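You operate a simulated robot arm through the tools that you are given. There is no shell and no other tool.

The job below is to be done with a simulated robot arm. You get a single attempt, and the scene is never put back.

Task
Lock both star knobs, shut the black case lid and lock both latches.
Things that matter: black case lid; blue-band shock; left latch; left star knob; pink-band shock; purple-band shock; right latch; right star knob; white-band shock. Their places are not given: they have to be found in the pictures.

Only the result counts: the job must be done as asked and must still hold three seconds after the hand-in. Knocking over, shifting, dropping, spilling or breaking anything else fails it. A push-on lid holds only when it is set on centred and level and pressed home; a screw cap is set on level and turned clockwise until tight.

Robot
A 7-joint arm with a two-finger parallel gripper, fixed in place. Base frame: the origin is at the foot of the arm, x ahead of it, y to its left, z up. Units: mm, degrees, N and s.
Its first joint turns from -132.0 to 132.0 degrees. Payload 3.91 kg.
The tool frame sits at the grasp point between the pads (the TCP): z along the fingers, y along the line on which they close. The tips reach 30 mm beyond it. The gripper opens to 110 mm. The fingers are 20 mm wide and 10 mm thick; the gripper's body (48 by 112 mm) begins 55 mm behind the TCP.
Orientation is that of the tool frame in the base frame, as a unit quaternion [x, y, z, w]. With the fingers straight down and closing along the base's y, the tool's x points along the base's -x, its y along +y and its z along -z.

Tools
- The arm moves only by the tool apply_moves. Its argument "steps" is a list of rows, each a list of 2 entries, a list of its own where there are three numbers: the shift along the tool's x, y, z in units of 500 mm (1.0 is 500 mm), then the turn, a rotation vector about the tool's x, y, z in units of 120 degrees (1.0 is 120 degrees). In form: [[[tx, ty, tz], [wx, wy, wz]], ...]. A call has 1 to 20 rows; each row is the pose to reach, as a shift and turn from the pose commanded when the call began, along the tool's axes at that moment. "hand" is the closure, from 0 (fully open) to 1 (shut), set as the call begins (left out, the last holds). A call with a number of a shift or a turn outside -1 to 1 is refused whole. A row lasts 0.2 s, in which the tool goes at most 50 mm and 8.6 degrees; a call with a longer step from one row to the next is refused whole, and so is a gripper value outside its range. A pose out of reach is approached as far as the arm can. The call stops where the force on the tool passes 40 N (or 10 N more than at its start, if that is more) or the arm is blocked; 0.2 s more then pass. Each finger travels about 108 mm/s and halts on what it meets, pressing with about 27 N; the grip force reading is that of the motor and also rises with nothing between the fingers. The clock runs only during rows and for 0.2 s after the last one: add rows that repeat a pose to give the fingers time. It gives the time, the measured TCP pose, the force on the tool (base axes), the opening and the grip force at its end, in the units of the frame above (readings bear some noise), with the torque about the TCP (base axes, N m) and any sound that the robot's microphone picked up, and new pictures: "views" is both (left out), scene, wrist or none.
- Cameras (640 x 400 px; columns grow to the right, rows downward): "scene" is fixed at [401.2, -651.3, 1630.2]; the picture's right is [1.00, -0.08, 0.00], its down [-0.03, -0.43, -0.90] and it looks along [0.07, 0.90, -0.43] (base axes); focal length 360 px, centre (320, 200). "wrist" rides on the gripper at [72, 17, -103] in the tool frame; the picture's right is [-0.23, 0.97, 0.00], its down [-0.76, -0.18, -0.62] and it looks along [-0.61, -0.14, 0.78] (tool axes); focal length 222 px, centre (320, 200).
- point_at(camera, pixels): for up to 12 pixels [column, row] of the newest picture of that camera ("zoom" is the newest enlarged one), the place [x, y, z] in the base frame of the surface seen there, good to about 2 mm. It takes no simulated time.
- enlarge(camera, box): a new picture of the part [left, top, right, bottom] of that camera's present view, enlarged. It takes no simulated time.
- close_job(): hands the job in; it is judged then, once.

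Unless the task says otherwise, let go and move clear before handing in.

The tools are called after ">>>" as name(argument=value, ...) on one line, values as JSON. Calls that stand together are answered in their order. apply_moves: Moves the arm, as the interface text tells. Its arguments: {"type":"object","properties":{"steps":{"type":"array","items":{"type":"array"}},"hand":{"type":"number"},"views":{"type":"string","enum":["both","scene","wrist","none"]}},"required":["steps"]} The other tools are called the same way: point_at (camera, pixels) gives the place of the surface under pixels of a picture; enlarge (camera, box) takes an enlarged picture of a part of a camera's view; close_job () hands the job in.

At the start:

```text
clock: 0.0
tool_pos: [205.9, 508.9, 1515.2]
orientation: [-0.001, 1.0, 0.0, -0.001]
wrist_force: [-0.2, 0.0, 0.0]
wrist_torque: [0.01, 0.04, 0.0]
opening: 110.0
gripper_force: 0.0
```

scene: 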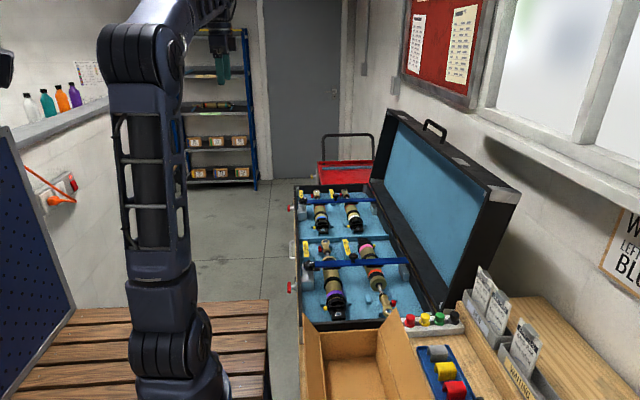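
wrist: 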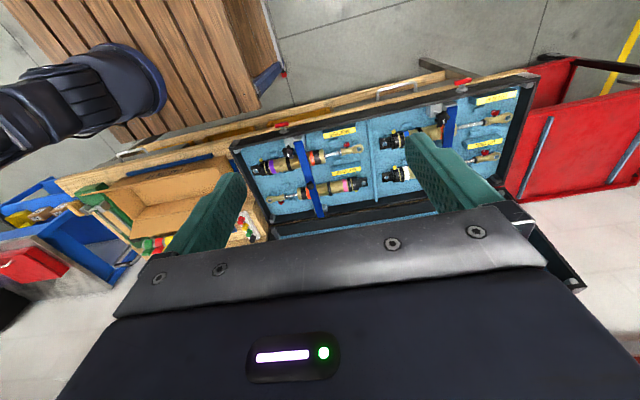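

The scene picture shows an open black case around pixels (290-520, 110-330) with four shocks in blue foam, and red knobs on its left side near (291,208) and (289,288). I'll enlarge to see details.

>>> enlarge(camera="scene", box=[280, 100, 440, 200])

>>> enlarge(camera="scene", box=[280, 180, 420, 268])

>>> enlarge(camera="scene", box=[280, 240, 420, 328])

>>> enlarge(camera="wrist", box=[220, 60, 560, 272])

```text
4.00 times, centred on (360, 150) of scene
```

zoom: 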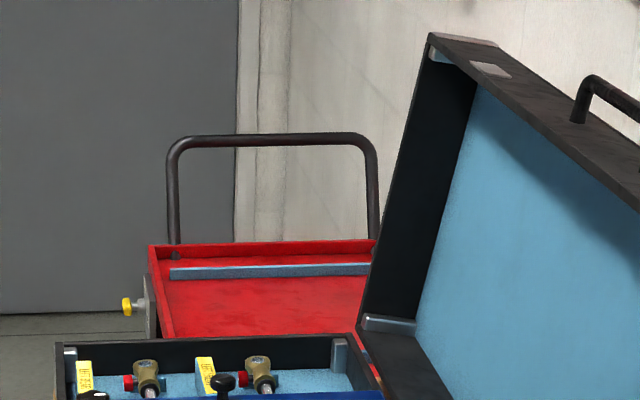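

```text
4.55 times, centred on (350, 224) of scene
```

zoom: 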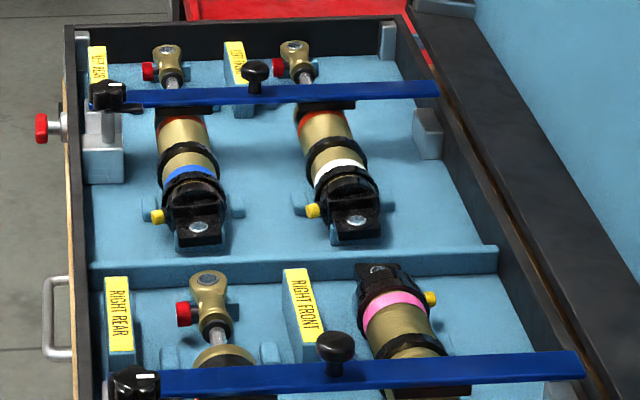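

```text
4.55 times, centred on (350, 284) of scene
```

zoom: 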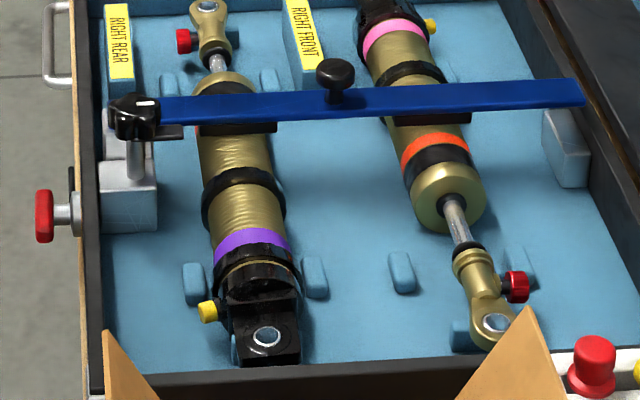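

```text
1.88 times, centred on (390, 166) of wrist
```

zoom: 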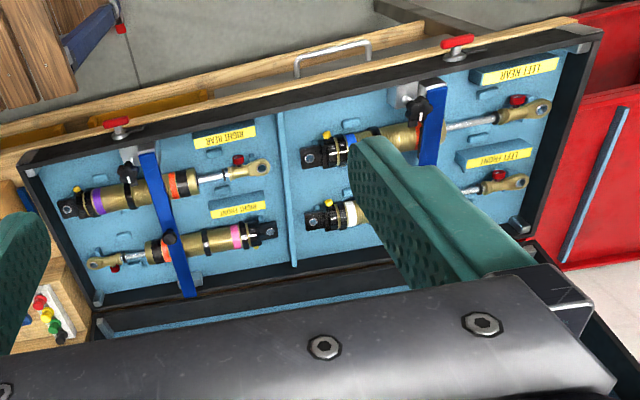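

The case has two bays, each with a blue clamp bar and a black star knob at its left end, and red latches on the left side. I'll look at the signs and locate the key points in the base frame.

>>> enlarge(camera="scene", box=[580, 190, 640, 300])

>>> enlarge(camera="scene", box=[400, 0, 500, 110])

>>> enlarge(camera="scene", box=[400, 260, 580, 400])

>>> point_at(camera="scene", pixels=[[303, 201], [309, 266], [291, 208], [289, 288], [369, 201], [408, 262], [386, 112], [520, 205], [500, 190], [440, 130], [375, 182], [444, 308]])

>>> point_at(camera="wrist", pixels=[[282, 126], [463, 82], [288, 150], [443, 117], [235, 145], [540, 78], [322, 216], [320, 180], [310, 187], [268, 192], [330, 185], [300, 165]])

```text
3.64 times, centred on (610, 245) of scene
```

zoom: 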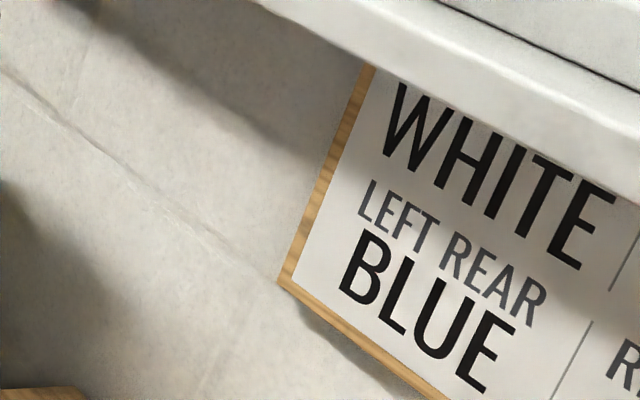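

```text
3.64 times, centred on (450, 55) of scene
```

zoom: 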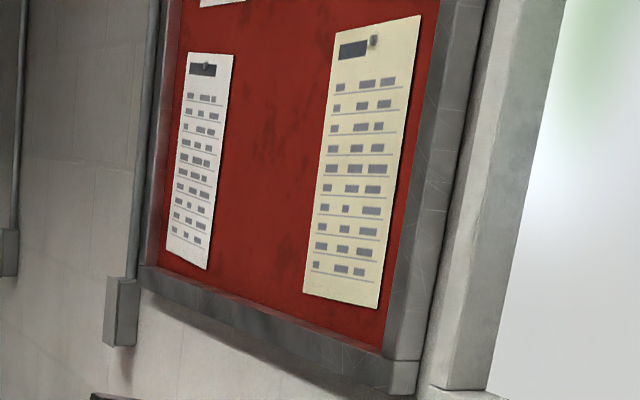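

```text
2.86 times, centred on (490, 330) of scene
```

zoom: 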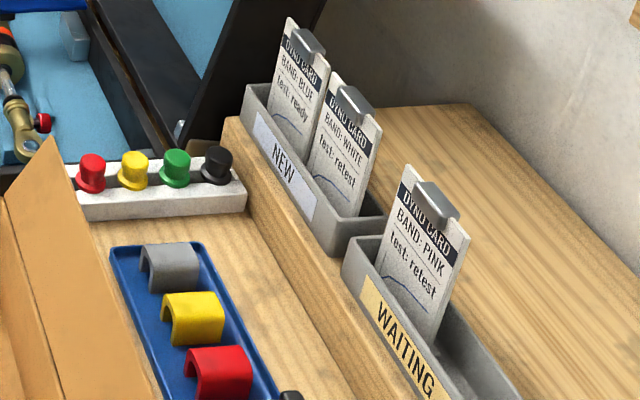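

```text
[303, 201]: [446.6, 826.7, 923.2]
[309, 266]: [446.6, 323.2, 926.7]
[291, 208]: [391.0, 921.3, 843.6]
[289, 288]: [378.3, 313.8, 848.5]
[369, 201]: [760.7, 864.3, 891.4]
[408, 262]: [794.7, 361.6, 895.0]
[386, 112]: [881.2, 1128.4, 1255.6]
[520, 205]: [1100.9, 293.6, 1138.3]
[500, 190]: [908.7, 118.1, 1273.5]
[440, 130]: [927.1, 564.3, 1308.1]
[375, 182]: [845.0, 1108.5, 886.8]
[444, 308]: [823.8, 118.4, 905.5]
```

```text
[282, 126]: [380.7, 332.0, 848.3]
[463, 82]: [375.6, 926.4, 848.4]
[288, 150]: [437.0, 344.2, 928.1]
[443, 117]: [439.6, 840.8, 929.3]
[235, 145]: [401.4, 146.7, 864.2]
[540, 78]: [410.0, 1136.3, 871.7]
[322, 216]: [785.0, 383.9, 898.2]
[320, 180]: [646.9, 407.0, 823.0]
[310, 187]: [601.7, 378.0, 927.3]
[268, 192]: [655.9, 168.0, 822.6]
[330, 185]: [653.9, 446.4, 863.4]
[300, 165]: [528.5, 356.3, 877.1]
```

The knobs lie near (438,340,928) and (440,840,928), latches near (380,320,848) and (378,925,848), and the lid stands open with its hinge near x≈830. I'll bring the wrist camera down for a closer look at the near (right) knob and latch.

>>> apply_moves(steps=[[[-0.025, -0.034, 0.073], [0, 0, 0]], [[-0.05, -0.068, 0.146], [0, 0, 0]], [[-0.074, -0.101, 0.219], [0, 0, 0]], [[-0.099, -0.135, 0.292], [0, 0, 0]], [[-0.124, -0.169, 0.365], [0, 0, 0]], [[-0.149, -0.203, 0.438], [0, 0, 0]], [[-0.174, -0.237, 0.511], [0, 0, 0]], [[-0.198, -0.27, 0.584], [0, 0, 0]], [[-0.223, -0.304, 0.657], [0, 0, 0]], [[-0.248, -0.338, 0.73], [0, 0, 0]]])

```text
clock: 2.2
tool_pos: [332.0, 337.1, 1145.7]
orientation: [0.0, 1.0, 0.0, 0.0]
wrist_force: [-0.1, -0.5, 0.6]
wrist_torque: [0.0, -0.02, 0.02]
opening: 110.0
gripper_force: 0.0
```

scene: 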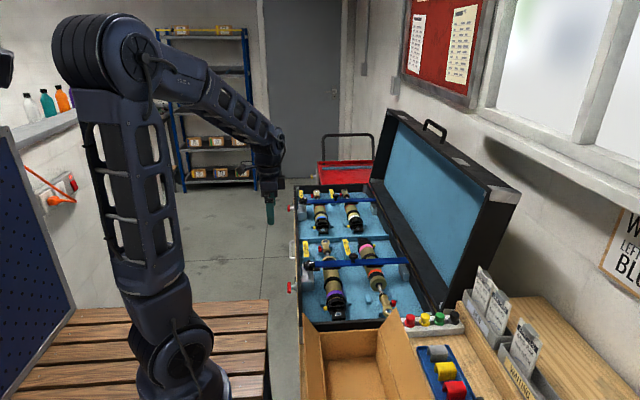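
wrist: 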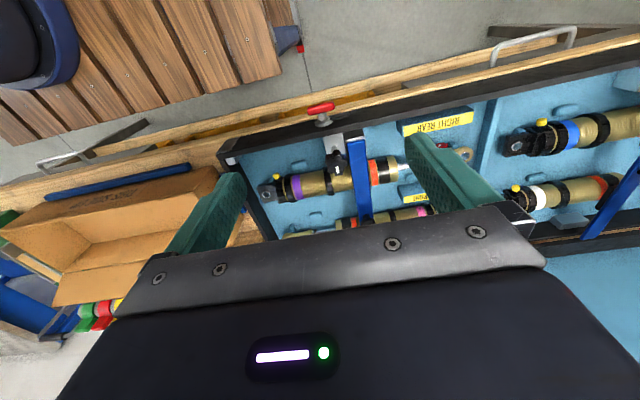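

The wrist view shows the right star knob near (338,163) and the red latch near (321,112). I'll enlarge them.

>>> enlarge(camera="wrist", box=[280, 85, 440, 185])

>>> enlarge(camera="wrist", box=[300, 95, 380, 145])

>>> enlarge(camera="scene", box=[280, 250, 344, 290])

>>> enlarge(camera="scene", box=[280, 180, 344, 220])

>>> enlarge(camera="scene", box=[420, 110, 540, 210])

```text
4.00 times, centred on (360, 135) of wrist
```

zoom: 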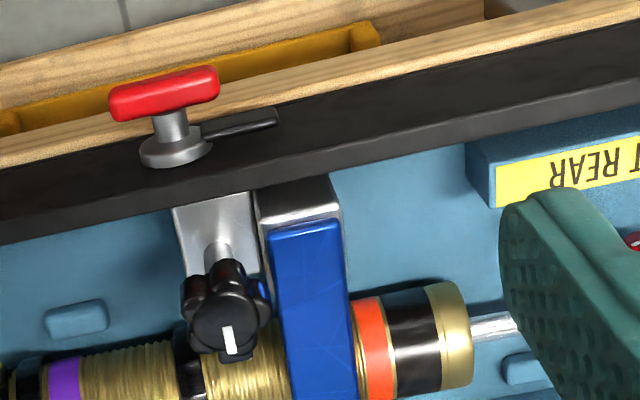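

```text
8.00 times, centred on (340, 120) of wrist
```

zoom: 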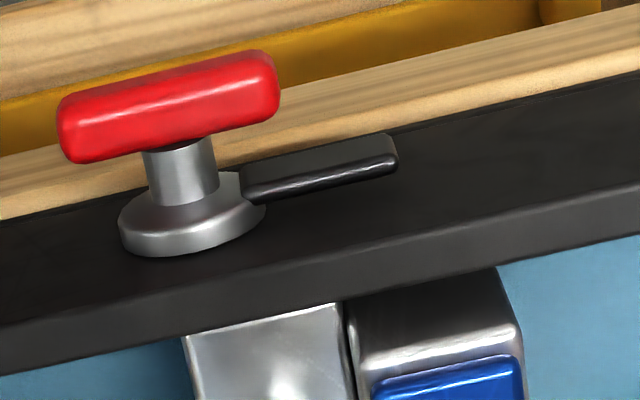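

```text
10.00 times, centred on (312, 270) of scene
```

zoom: 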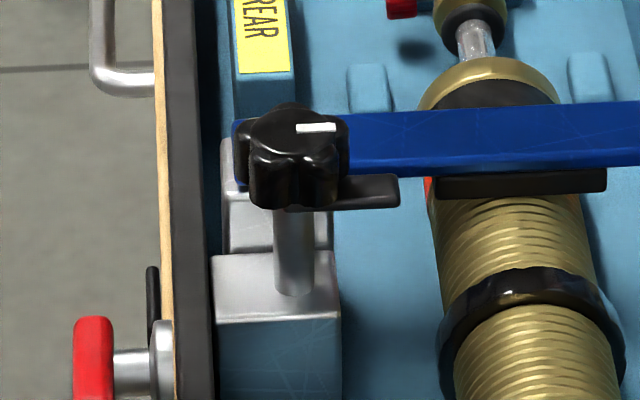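

```text
10.00 times, centred on (312, 200) of scene
```

zoom: 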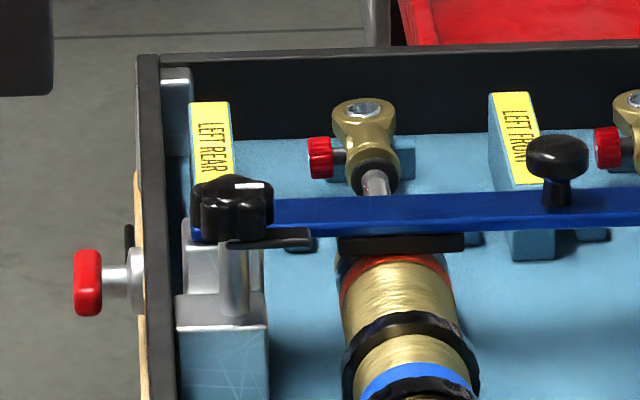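

```text
4.00 times, centred on (480, 160) of scene
```

zoom: 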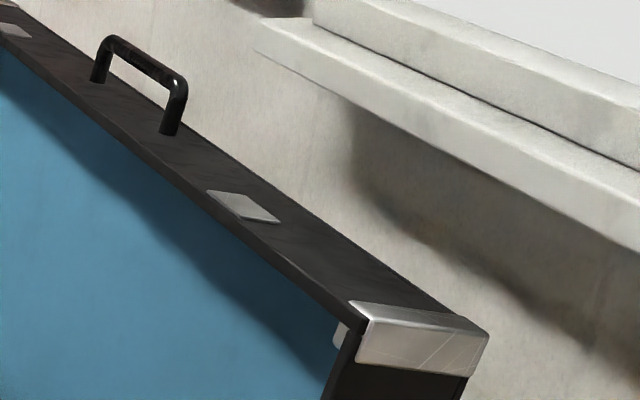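

The star knob has a tongue pointing along the clamp bar (+x) and the latch a tongue lying along the case wall; both need a quarter turn. I'll measure the knob, tongue, bar, latch and handle in detail.

>>> enlarge(camera="wrist", box=[280, 85, 440, 185])

>>> point_at(camera="zoom", pixels=[[232, 340], [225, 330], [210, 250], [185, 290], [265, 290], [300, 245], [300, 330], [120, 105], [210, 85], [165, 95], [265, 117], [185, 155]])

>>> point_at(camera="scene", pixels=[[423, 130], [442, 142], [427, 120], [445, 130], [436, 125], [417, 129], [425, 150], [425, 170], [425, 200], [516, 190], [497, 205], [452, 150]])

>>> point_at(camera="wrist", pixels=[[150, 60], [60, 70], [280, 40], [320, 20], [30, 10], [560, 45]])

```text
4.00 times, centred on (360, 135) of wrist
```

zoom: 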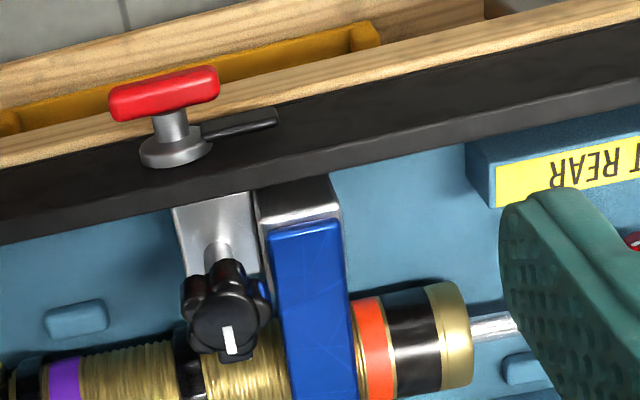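

```text
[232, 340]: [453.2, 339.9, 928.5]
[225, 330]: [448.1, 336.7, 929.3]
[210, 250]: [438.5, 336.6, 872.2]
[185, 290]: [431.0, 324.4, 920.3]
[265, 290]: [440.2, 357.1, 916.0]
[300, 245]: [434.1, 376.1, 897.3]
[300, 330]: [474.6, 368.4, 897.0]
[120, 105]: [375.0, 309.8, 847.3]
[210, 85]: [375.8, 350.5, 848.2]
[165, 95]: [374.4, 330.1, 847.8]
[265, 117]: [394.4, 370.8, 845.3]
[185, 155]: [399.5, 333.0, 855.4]
```

```text
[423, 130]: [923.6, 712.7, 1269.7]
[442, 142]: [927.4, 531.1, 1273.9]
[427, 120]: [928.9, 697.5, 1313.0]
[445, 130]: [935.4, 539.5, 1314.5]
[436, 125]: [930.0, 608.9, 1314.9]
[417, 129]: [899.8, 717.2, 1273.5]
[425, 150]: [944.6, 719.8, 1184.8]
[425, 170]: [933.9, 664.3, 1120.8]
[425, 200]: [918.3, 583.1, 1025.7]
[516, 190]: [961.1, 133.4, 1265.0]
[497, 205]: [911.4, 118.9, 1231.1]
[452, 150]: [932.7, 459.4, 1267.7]
```

```text
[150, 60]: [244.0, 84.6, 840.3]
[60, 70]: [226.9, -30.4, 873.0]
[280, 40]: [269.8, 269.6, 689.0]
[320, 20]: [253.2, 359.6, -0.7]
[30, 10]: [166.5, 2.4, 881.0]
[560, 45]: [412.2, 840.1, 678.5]
```

The handle sits near (930, 531–713, 1314) and the lid leans back about 9°. I'll measure the star-knob tongues and bar heights from the scene view to make sure the tongue clears the bar.

>>> enlarge(camera="scene", box=[296, 254, 336, 279])

>>> point_at(camera="scene", pixels=[[318, 269], [316, 268.7], [319, 268.3], [309, 269], [310, 276], [311, 279], [330, 264], [360, 262], [330, 268], [304, 276], [304, 281], [350, 265]])

>>> point_at(camera="scene", pixels=[[297, 260], [292, 190], [303, 324], [330, 324], [380, 190], [400, 230], [420, 260], [440, 300], [305, 204], [308, 204], [330, 201], [300, 205]])

```text
16.00 times, centred on (316, 266) of scene
```

zoom: 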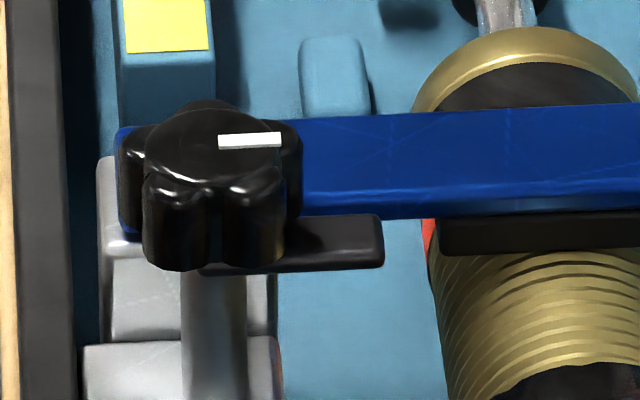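

```text
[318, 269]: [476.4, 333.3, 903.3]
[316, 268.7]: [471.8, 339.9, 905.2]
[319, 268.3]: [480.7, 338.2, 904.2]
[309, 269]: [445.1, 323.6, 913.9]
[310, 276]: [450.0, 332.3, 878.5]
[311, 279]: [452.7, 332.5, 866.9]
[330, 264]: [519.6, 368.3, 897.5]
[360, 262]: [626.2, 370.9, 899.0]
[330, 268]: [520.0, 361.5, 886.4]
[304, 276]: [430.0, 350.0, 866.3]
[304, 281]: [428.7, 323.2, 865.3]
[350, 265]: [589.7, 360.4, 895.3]
```

```text
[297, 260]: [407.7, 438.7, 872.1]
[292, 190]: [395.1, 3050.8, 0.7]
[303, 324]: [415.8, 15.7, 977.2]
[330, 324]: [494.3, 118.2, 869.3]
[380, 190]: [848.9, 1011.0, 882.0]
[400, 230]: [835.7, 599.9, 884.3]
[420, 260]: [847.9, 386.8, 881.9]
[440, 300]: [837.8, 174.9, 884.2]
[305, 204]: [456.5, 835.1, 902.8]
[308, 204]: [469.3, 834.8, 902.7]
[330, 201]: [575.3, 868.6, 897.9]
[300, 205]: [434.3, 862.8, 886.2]
```

The tongue top is at z≈904 and the bar top at z≈897.5, so a quarter turn from +x to +y will swing the tongue over the bar; the right knob axis is near (447.5, 338). I'll hover over it with the fingers part-open to align.

>>> apply_moves(steps=[[[-0.058, 0, 0.06], [0, 0, 0]], [[-0.116, 0, 0.12], [0, 0, 0]], [[-0.174, 0, 0.18], [0, 0, 0]], [[-0.231, 0.002, 0.25], [0, 0, 0]], [[-0.231, 0.002, 0.3], [0, 0, 0]]], hand=0.36)

```text
clock: 3.4
tool_pos: [445.5, 342.0, 1002.2]
orientation: [0.0, 1.0, 0.001, 0.001]
wrist_force: [-0.5, -1.2, 0.1]
wrist_torque: [-0.01, -0.04, -0.02]
opening: 70.4
gripper_force: 0.2
```

scene: 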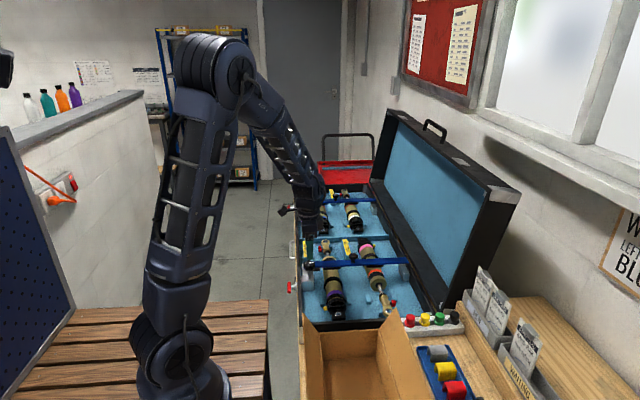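
wrist: 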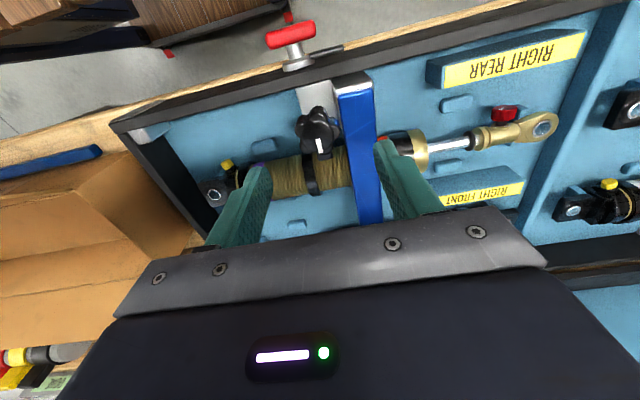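

The knob is seen at about (319,132) between the fingers. I'll zoom to determine its axis precisely.

>>> enlarge(camera="wrist", box=[280, 100, 360, 150])

>>> enlarge(camera="wrist", box=[280, 100, 360, 150])

```text
8.00 times, centred on (320, 125) of wrist
```

zoom: 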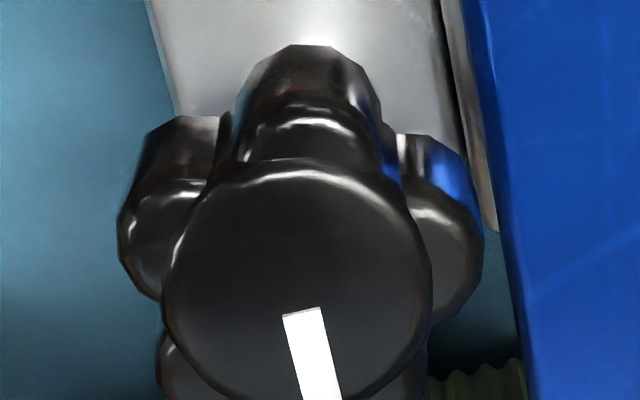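

```text
8.00 times, centred on (320, 125) of wrist
```

zoom: 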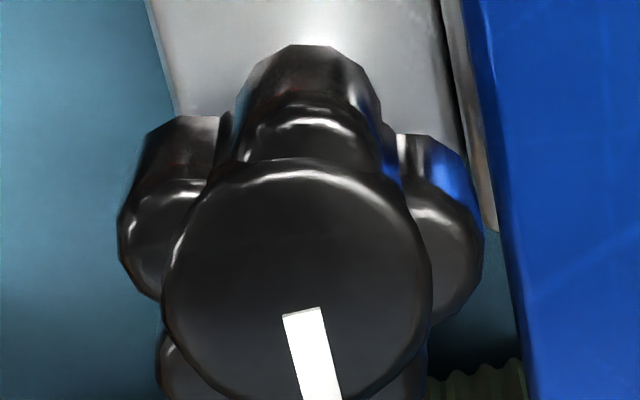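

>>> point_at(camera="zoom", pixels=[[165, 280], [428, 280], [300, 165], [300, 280], [210, 370], [390, 370], [310, 395], [125, 240], [475, 240], [310, 120], [310, 70], [180, 380]])

>>> enlarge(camera="wrist", box=[270, 115, 350, 165])

```text
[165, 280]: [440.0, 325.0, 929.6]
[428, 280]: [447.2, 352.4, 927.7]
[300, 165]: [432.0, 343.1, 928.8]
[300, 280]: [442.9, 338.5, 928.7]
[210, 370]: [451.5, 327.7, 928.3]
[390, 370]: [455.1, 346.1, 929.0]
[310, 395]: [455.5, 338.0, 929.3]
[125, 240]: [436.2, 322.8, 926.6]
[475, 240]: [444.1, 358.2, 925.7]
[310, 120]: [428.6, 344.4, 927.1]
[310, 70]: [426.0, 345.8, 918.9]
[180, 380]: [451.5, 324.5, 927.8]
```

```text
8.00 times, centred on (310, 140) of wrist
```

zoom: 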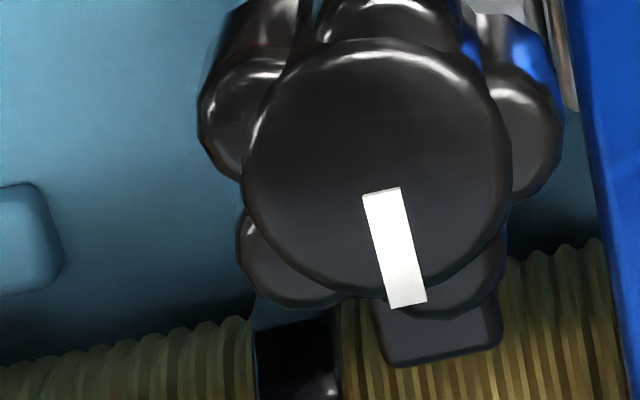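

The knob axis is about (443.4, 338.5), with five lobes and its white mark toward +x. I'll yaw −18° so that one pad meets one lobe and the other spans two, then descend so the tips stop just above the bar.

>>> apply_moves(steps=[[[0.004, -0.0054, 0.03], [0, 0, 0.05]], [[0.004, -0.0054, 0.06], [0, 0, 0.1]], [[0.004, -0.0054, 0.09], [0, 0, 0.15]], [[0.004, -0.0054, 0.115], [0, 0, 0.15]], [[0.004, -0.0054, 0.137], [0, 0, 0.15]], [[0.004, -0.0054, 0.137], [0, 0, 0.15]]])

```text
clock: 4.8
tool_pos: [445.0, 338.9, 933.4]
orientation: [0.157, 0.988, 0.001, 0.0]
wrist_force: [-0.6, -0.7, -0.4]
wrist_torque: [0.01, 0.03, -0.02]
opening: 70.4
gripper_force: 0.2
```

scene: 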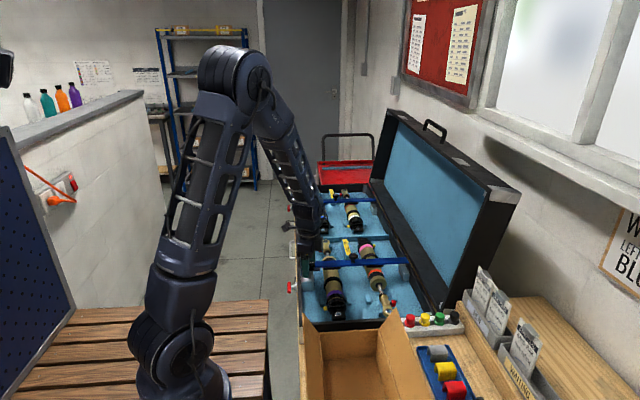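
wrist: 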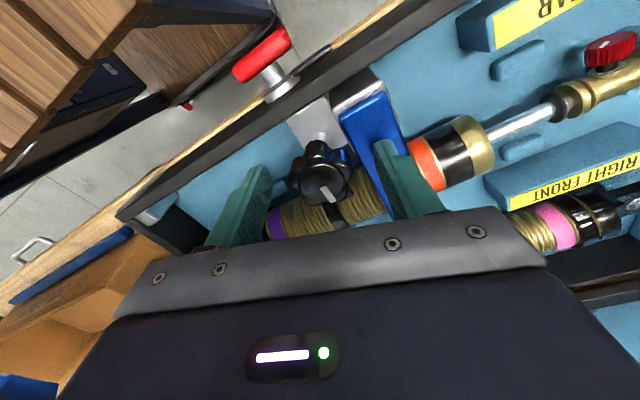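

The knob sits between the fingers at (322,180). I'll check its centring before closing.

>>> enlarge(camera="wrist", box=[250, 130, 410, 230])

>>> point_at(camera="wrist", pixels=[[321, 180], [305, 180], [338, 180], [321, 165], [321, 195]])

```text
4.00 times, centred on (330, 180) of wrist
```

zoom: 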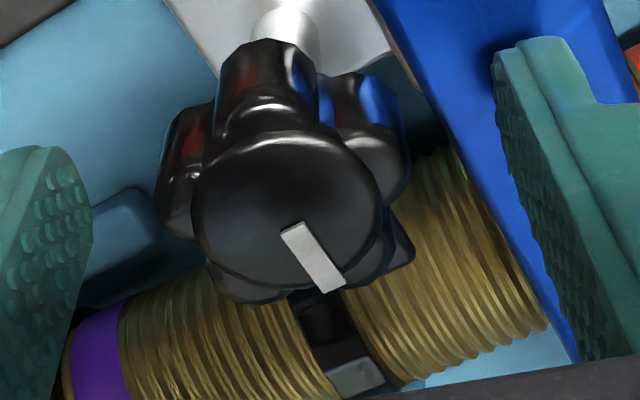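

```text
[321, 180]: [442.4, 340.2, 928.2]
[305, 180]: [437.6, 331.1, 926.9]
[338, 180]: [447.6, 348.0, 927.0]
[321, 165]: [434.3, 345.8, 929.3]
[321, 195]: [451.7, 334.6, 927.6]
```

The knob centre is at about (444.5, 339), matching the TCP, so I'll close the fingers on it.

>>> apply_moves(steps=[[[0, 0, 0], [0, 0, 0]], [[0, 0, 0], [0, 0, 0]], [[0, 0, 0], [0, 0, 0]]], hand=1.0, views="wrist")

```text
clock: 5.6
tool_pos: [445.2, 340.2, 932.1]
orientation: [0.157, 0.988, 0.001, 0.0]
wrist_force: [5.6, 17.3, -4.6]
wrist_torque: [0.43, -0.18, 0.17]
opening: 37.4
gripper_force: 45.1
```

wrist: 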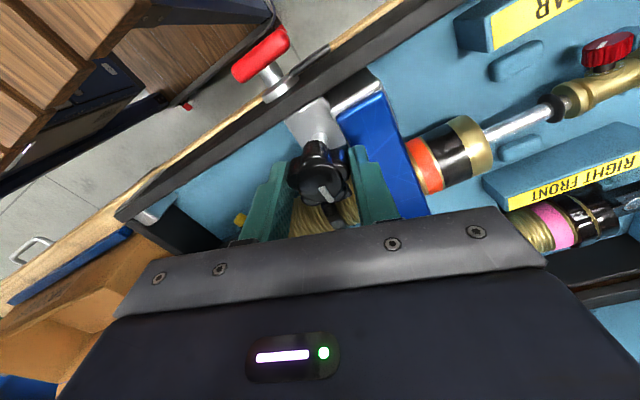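

The grip closed at 37.4 mm with an 18 N side load along the closing line, so I'll shift the tool about 1.5 mm along its +y to centre it.

>>> apply_moves(steps=[[[0, 0.003, 0], [0, 0, 0]], [[0, 0.003, 0], [0, 0, 0]]], views="none")

```text
clock: 6.2
tool_pos: [445.5, 340.8, 932.8]
orientation: [0.156, 0.988, 0.0, -0.001]
wrist_force: [6.7, 4.4, 16.9]
wrist_torque: [-0.27, -0.21, 0.52]
opening: 37.6
gripper_force: 44.2
```

Side load dropped to a few newtons along y. I'll start turning the knob CCW seen from above in a 30° stage and check.

>>> apply_moves(steps=[[[0, 0, 0], [0, 0, -0.042]], [[0, 0, 0], [0, 0, -0.083]], [[0, 0, 0], [0, 0, -0.125]], [[0, 0, 0], [0, 0, -0.167]], [[0, 0, 0], [0, 0, -0.208]], [[0, 0, 0], [0, 0, -0.25]]], views="wrist")

```text
clock: 7.6
tool_pos: [444.4, 339.7, 930.8]
orientation: [-0.106, 0.994, 0.001, 0.0]
wrist_force: [7.0, 13.2, 25.9]
wrist_torque: [0.12, -0.52, -0.03]
opening: 37.1
gripper_force: 45.5
```

wrist: 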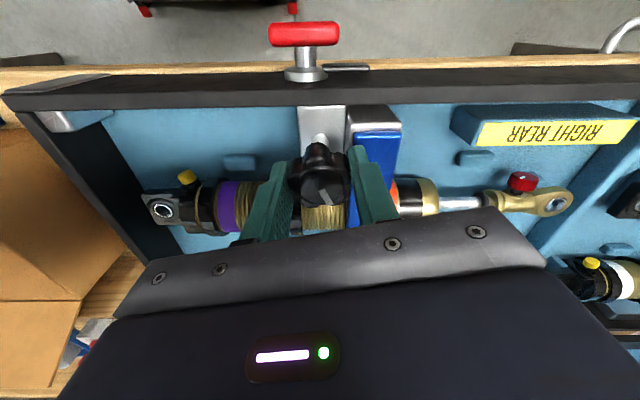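

The upward force rose to 26 N, so I'll check whether the knob followed and whether a fingertip touches the bar.

>>> enlarge(camera="wrist", box=[250, 130, 410, 230])

>>> enlarge(camera="scene", box=[290, 240, 370, 290])

```text
4.00 times, centred on (330, 180) of wrist
```

zoom: 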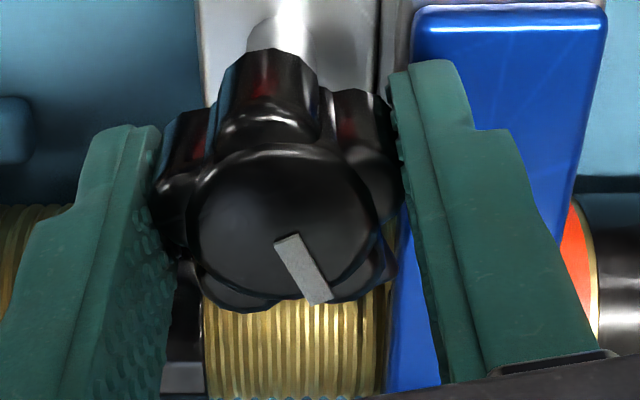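

```text
8.00 times, centred on (330, 265) of scene
```

zoom: 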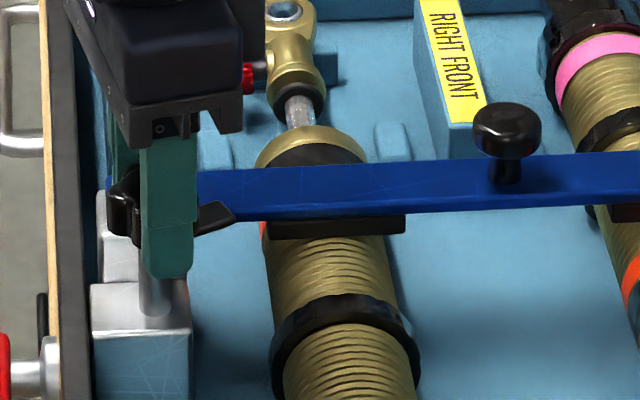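

The knob followed the gripper (the mark is about 30° round). I'll check the fingertip heights against the bar.

>>> point_at(camera="zoom", pixels=[[168, 270], [168, 240], [190, 200], [220, 215], [225, 205], [210, 180], [300, 190], [150, 285], [190, 230], [165, 150]])

```text
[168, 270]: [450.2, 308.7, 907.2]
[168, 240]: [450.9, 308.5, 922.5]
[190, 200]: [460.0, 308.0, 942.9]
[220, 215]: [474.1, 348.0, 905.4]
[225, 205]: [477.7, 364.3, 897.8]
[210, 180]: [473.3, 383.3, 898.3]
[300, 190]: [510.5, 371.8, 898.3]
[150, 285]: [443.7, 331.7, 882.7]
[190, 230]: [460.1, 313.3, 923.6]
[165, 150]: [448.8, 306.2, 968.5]
```

The fingertips are at z≈905, clear of the bar. I'll raise the tool 1 mm to unload it and turn another 30°.

>>> apply_moves(steps=[[[0, 0, -0.002], [0, 0, 0]], [[0, 0, -0.002], [0, 0, -0.042]], [[0, 0, -0.002], [0, 0, -0.083]], [[0, 0, -0.002], [0, 0, -0.125]], [[0, 0, -0.002], [0, 0, -0.167]], [[0, 0, -0.002], [0, 0, -0.208]], [[0, 0, -0.002], [0, 0, -0.25]]], views="wrist")

>>> enlarge(camera="scene", box=[290, 240, 370, 290])

```text
clock: 9.2
tool_pos: [444.8, 338.8, 931.3]
orientation: [-0.36, 0.933, -0.001, 0.0]
wrist_force: [1.9, 11.0, -26.3]
wrist_torque: [-0.45, 0.58, -0.04]
opening: 37.2
gripper_force: 44.5
```

wrist: 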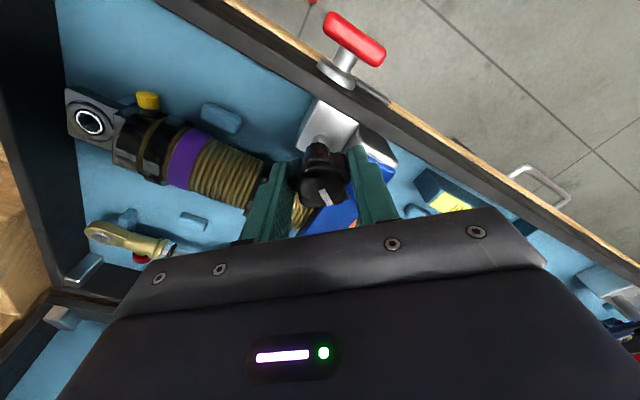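

```text
8.00 times, centred on (330, 265) of scene
```

zoom: 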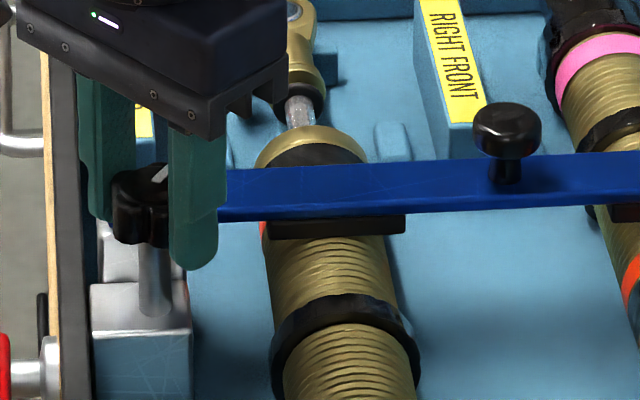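

Now 60° turned and the vertical force flipped to −26 N, so I'll lower 0.5 mm and turn the last 30°.

>>> apply_moves(steps=[[[0, 0, 0.001], [0, 0, 0]], [[0, 0, 0.001], [0, 0, -0.042]], [[0, 0, 0.001], [0, 0, -0.083]], [[0, 0, 0.001], [0, 0, -0.125]], [[0, 0, 0.001], [0, 0, -0.167]], [[0, 0, 0.001], [0, 0, -0.208]], [[0, 0, 0.001], [0, 0, -0.25]], [[0, 0, 0.001], [0, 0, -0.25]]], views="wrist")

>>> enlarge(camera="wrist", box=[250, 130, 410, 230])

```text
clock: 11.0
tool_pos: [444.8, 339.2, 931.8]
orientation: [-0.587, 0.809, 0.001, 0.0]
wrist_force: [18.6, -13.9, -12.5]
wrist_torque: [-1.16, 0.4, 0.04]
opening: 37.0
gripper_force: 45.0
```

wrist: 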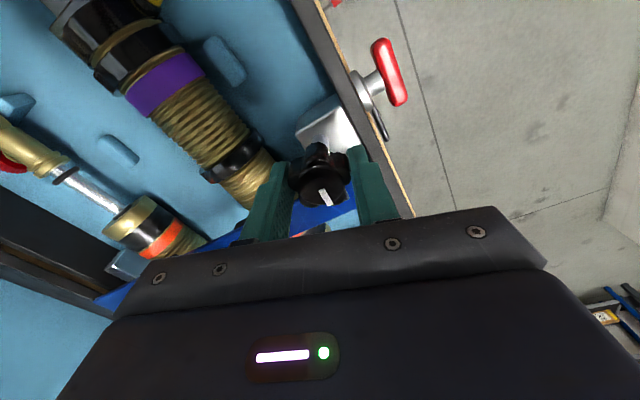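

```text
4.00 times, centred on (330, 180) of wrist
```

zoom: 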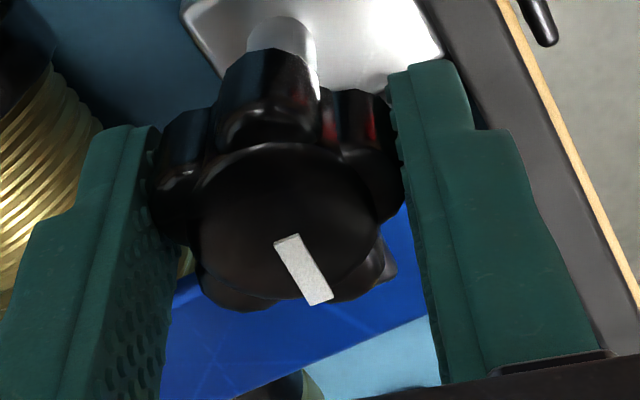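

The knob has followed a full 90° with the tongue over the bar and almost no torque about z. I'll nudge 6° further to feel for an end stop.

>>> apply_moves(steps=[[[0, 0, -0.0002], [0, 0, -0.025]], [[0, 0, -0.0002], [0, 0, -0.05]], [[0, 0, -0.0002], [0, 0, -0.05]]], views="wrist")

>>> enlarge(camera="wrist", box=[250, 130, 410, 230])

```text
clock: 11.8
tool_pos: [444.8, 339.2, 930.6]
orientation: [-0.629, 0.777, 0.0, 0.0]
wrist_force: [23.5, -21.0, 3.9]
wrist_torque: [-0.94, -0.08, -0.84]
opening: 37.1
gripper_force: 44.4
```

wrist: 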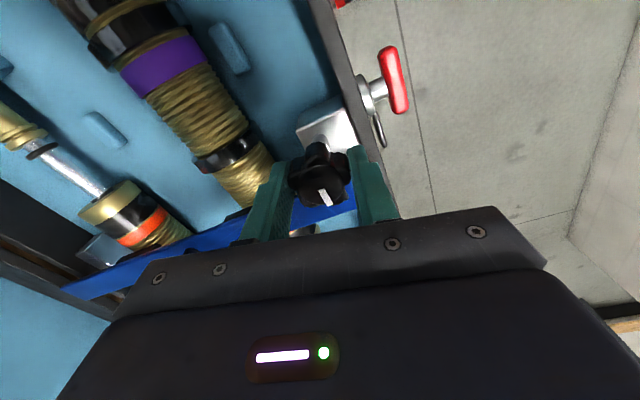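

```text
4.00 times, centred on (330, 180) of wrist
```

zoom: 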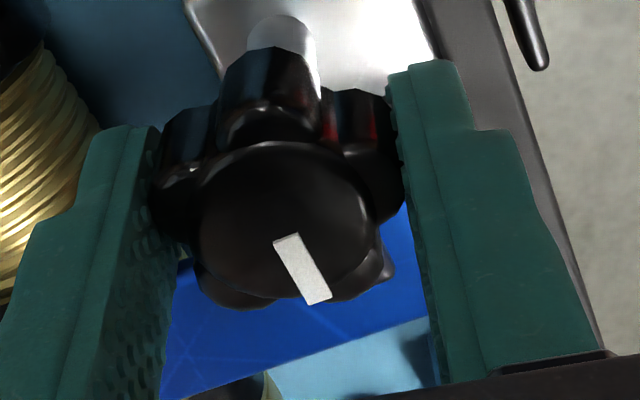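

A resisting torque of −0.84 N·m appeared at about 95°, so the knob is at its stop. I'll release and rise to inspect.

>>> apply_moves(steps=[[[0, 0, 0], [0, 0, 0.03]], [[0, 0, 0], [0, 0, 0.03]], [[0, 0, 0], [0, 0, 0.03]], [[0, 0, -0.06], [0, 0, 0.03]], [[0, 0, -0.14], [0, 0, 0.03]]], hand=0.36)

>>> enlarge(camera="wrist", box=[260, 100, 420, 200])

>>> enlarge(camera="scene", box=[290, 240, 370, 290])

```text
clock: 13.0
tool_pos: [442.5, 340.0, 1002.2]
orientation: [-0.604, 0.797, -0.001, -0.001]
wrist_force: [0.0, -0.5, 0.4]
wrist_torque: [0.0, 0.05, 0.0]
opening: 70.5
gripper_force: 0.0
```

scene: 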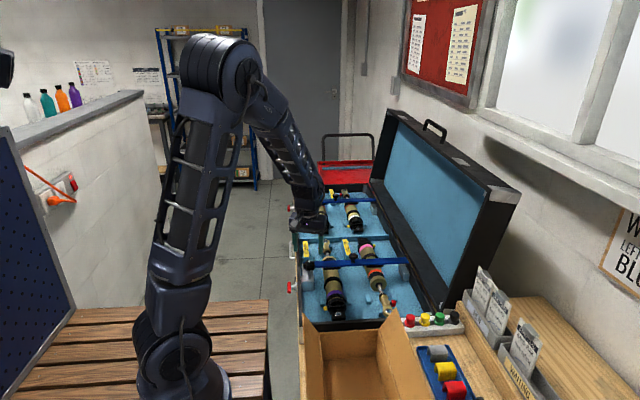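
wrist: 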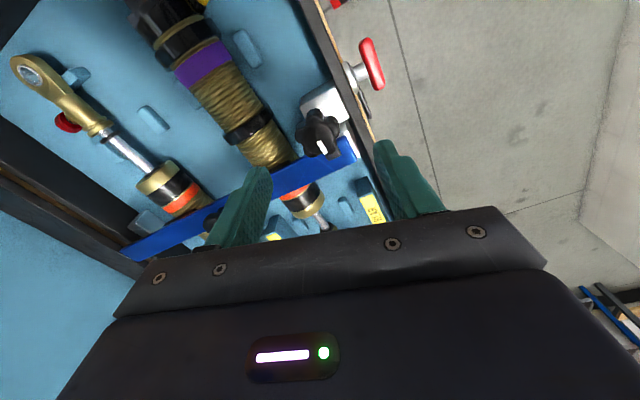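

```text
4.00 times, centred on (340, 150) of wrist
```

zoom: 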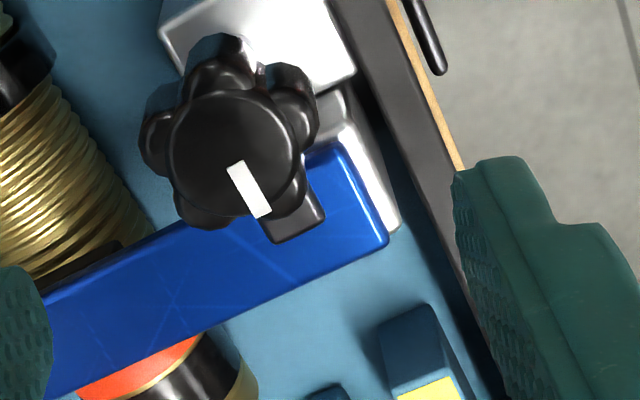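

```text
8.00 times, centred on (330, 265) of scene
```

zoom: 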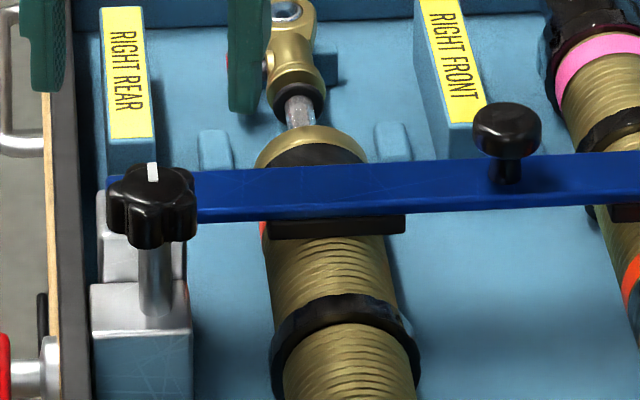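

The right knob is locked: its tongue lies over the blue bar with the mark pointing +y. Next I move to hover above the left knob near (443, 842) while turning back to −18° yaw.

>>> apply_moves(steps=[[[-0.0806, 0.0225, 0], [0, 0, 0.0642]], [[-0.1612, 0.045, 0], [0, 0, 0.1283]], [[-0.2418, 0.0675, 0], [0, 0, 0.1925]], [[-0.3223, 0.09, 0], [0, 0, 0.2567]], [[-0.4029, 0.1125, 0], [0, 0, 0.3208]], [[-0.4835, 0.135, 0], [0, 0, 0.385]], [[-0.5641, 0.1575, 0], [0, 0, 0.4492]], [[-0.6447, 0.18, 0], [0, 0, 0.5133]], [[-0.7253, 0.2025, 0], [0, 0, 0.5775]], [[-0.8058, 0.225, 0], [0, 0, 0.6417]], [[-0.8864, 0.2475, 0], [0, 0, 0.7058]], [[-0.967, 0.27, 0], [0, 0, 0.77]], [[-0.967, 0.27, 0], [0, 0, 0.77]]])

>>> enlarge(camera="wrist", box=[260, 100, 420, 200])

```text
clock: 15.8
tool_pos: [442.9, 842.2, 999.0]
orientation: [0.157, 0.988, 0.0, 0.0]
wrist_force: [-0.6, 0.0, 1.1]
wrist_torque: [-0.04, 0.02, -0.02]
opening: 70.4
gripper_force: 0.2
```

scene: 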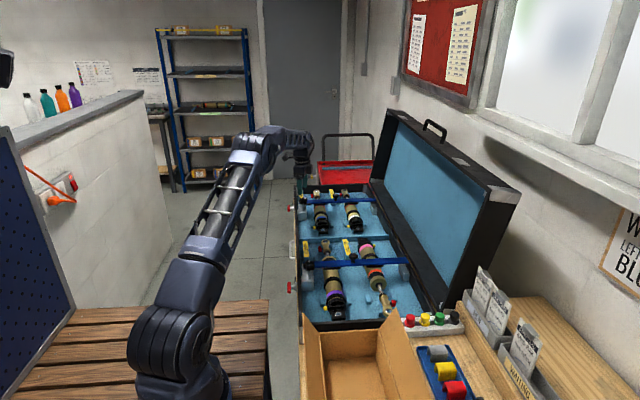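
wrist: 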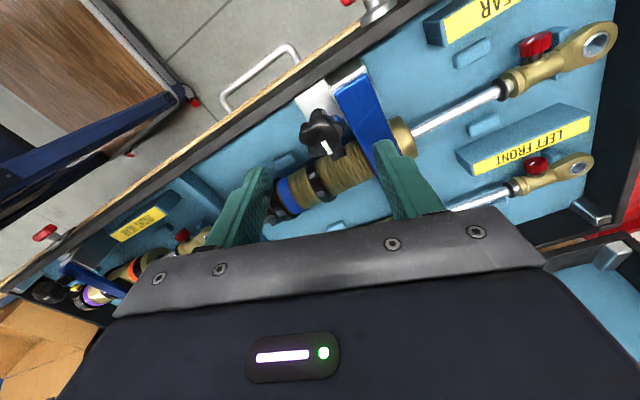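

```text
4.00 times, centred on (340, 150) of wrist
```

zoom: 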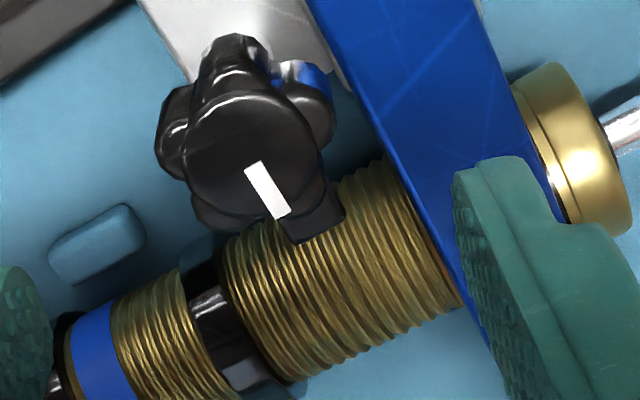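

The left knob top shows at zoom (250,158) with the same orientation as the first. I'll measure its centre and heights.

>>> point_at(camera="zoom", pixels=[[250, 158], [186, 158], [315, 158], [250, 100], [240, 215], [258, 170], [285, 210], [325, 225], [430, 120], [400, 60]])

>>> point_at(camera="wrist", pixels=[[322, 139], [378, 10], [350, 2], [45, 235], [360, 100]])

```text
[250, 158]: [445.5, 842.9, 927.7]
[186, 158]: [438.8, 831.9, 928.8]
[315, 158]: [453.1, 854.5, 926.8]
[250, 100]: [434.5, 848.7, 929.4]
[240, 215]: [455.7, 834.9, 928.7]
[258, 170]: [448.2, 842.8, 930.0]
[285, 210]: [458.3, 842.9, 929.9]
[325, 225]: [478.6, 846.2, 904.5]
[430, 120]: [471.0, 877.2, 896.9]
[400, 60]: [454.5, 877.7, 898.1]
```

```text
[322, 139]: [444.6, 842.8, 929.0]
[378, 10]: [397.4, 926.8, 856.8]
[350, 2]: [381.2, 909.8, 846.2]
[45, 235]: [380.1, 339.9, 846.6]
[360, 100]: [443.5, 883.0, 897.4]
```

The left knob axis is about (445, 843) with the same heights. I'll descend onto it, then close.

>>> apply_moves(steps=[[[-0.0026, 0.0036, 0.05], [0, 0, 0]], [[-0.0026, 0.0036, 0.1], [0, 0, 0]], [[-0.0026, 0.0036, 0.14], [0, 0, 0]], [[-0.0026, 0.0036, 0.14], [0, 0, 0]]], views="wrist")

>>> enlarge(camera="wrist", box=[250, 130, 410, 230])

```text
clock: 16.8
tool_pos: [447.2, 843.0, 930.9]
orientation: [0.156, 0.988, -0.001, 0.0]
wrist_force: [0.2, -0.3, -0.1]
wrist_torque: [0.0, -0.03, -0.01]
opening: 70.2
gripper_force: 0.1
```

wrist: 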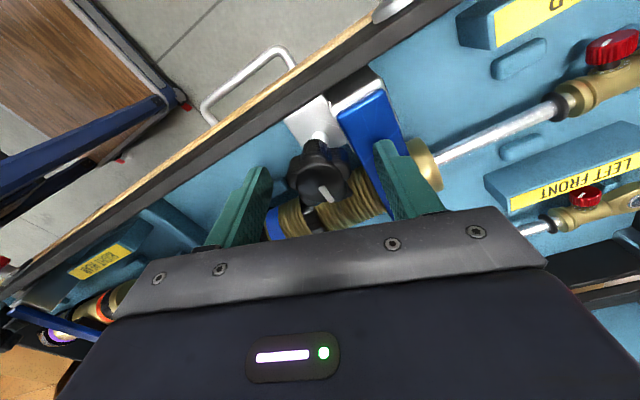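

```text
4.00 times, centred on (330, 180) of wrist
```

zoom: 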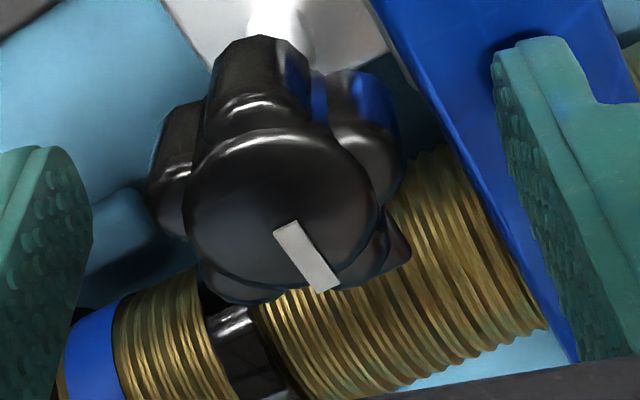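

The knob appears about 2 mm toward the robot relative to the earlier good grip, so I'll shift +1.7 mm along tool x while closing.

>>> apply_moves(steps=[[[0.0034, 0, 0], [0, 0, 0]], [[0.0034, 0, 0], [0, 0, 0]], [[0.0034, 0, 0], [0, 0, 0]], [[0.0034, 0, 0], [0, 0, 0]]], hand=1.0, views="wrist")

>>> enlarge(camera="wrist", box=[250, 130, 410, 230])

```text
clock: 17.8
tool_pos: [447.1, 843.1, 930.7]
orientation: [0.156, 0.988, 0.0, 0.0]
wrist_force: [6.8, 0.7, 1.0]
wrist_torque: [-0.2, 0.36, 0.13]
opening: 37.5
gripper_force: 44.6
```

wrist: 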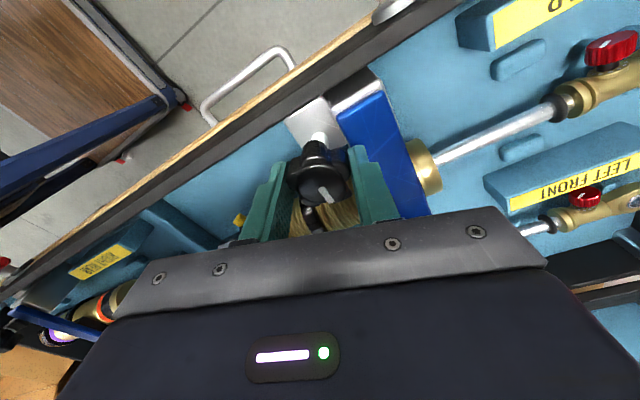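

```text
4.00 times, centred on (330, 180) of wrist
```

zoom: 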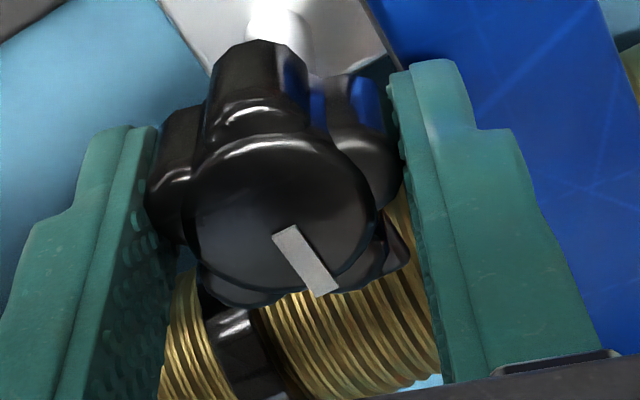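

The grip is well centred with low forces. I'll turn the first 45° CCW.

>>> apply_moves(steps=[[[0, 0, 0], [0, 0, -0.047]], [[0, 0, 0], [0, 0, -0.094]], [[0, 0, 0], [0, 0, -0.141]], [[0, 0, 0], [0, 0, -0.188]], [[0, 0, 0], [0, 0, -0.234]], [[0, 0, 0], [0, 0, -0.281]], [[0, 0, 0], [0, 0, -0.328]], [[0, 0, 0], [0, 0, -0.375]]], views="wrist")

>>> enlarge(camera="wrist", box=[250, 130, 410, 230])

```text
clock: 19.6
tool_pos: [445.0, 843.8, 930.6]
orientation: [-0.235, 0.972, 0.0, -0.001]
wrist_force: [15.8, 18.1, -2.0]
wrist_torque: [0.62, -0.93, 0.0]
opening: 37.1
gripper_force: 44.5
```

wrist: 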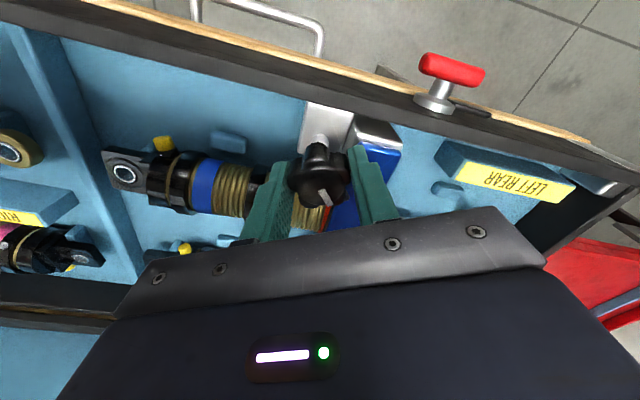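

```text
4.00 times, centred on (330, 180) of wrist
```

zoom: 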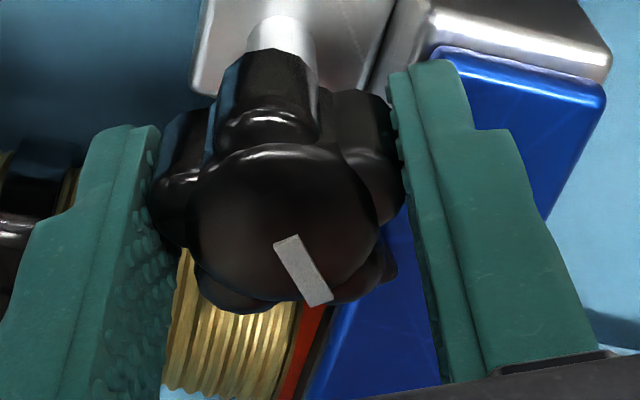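

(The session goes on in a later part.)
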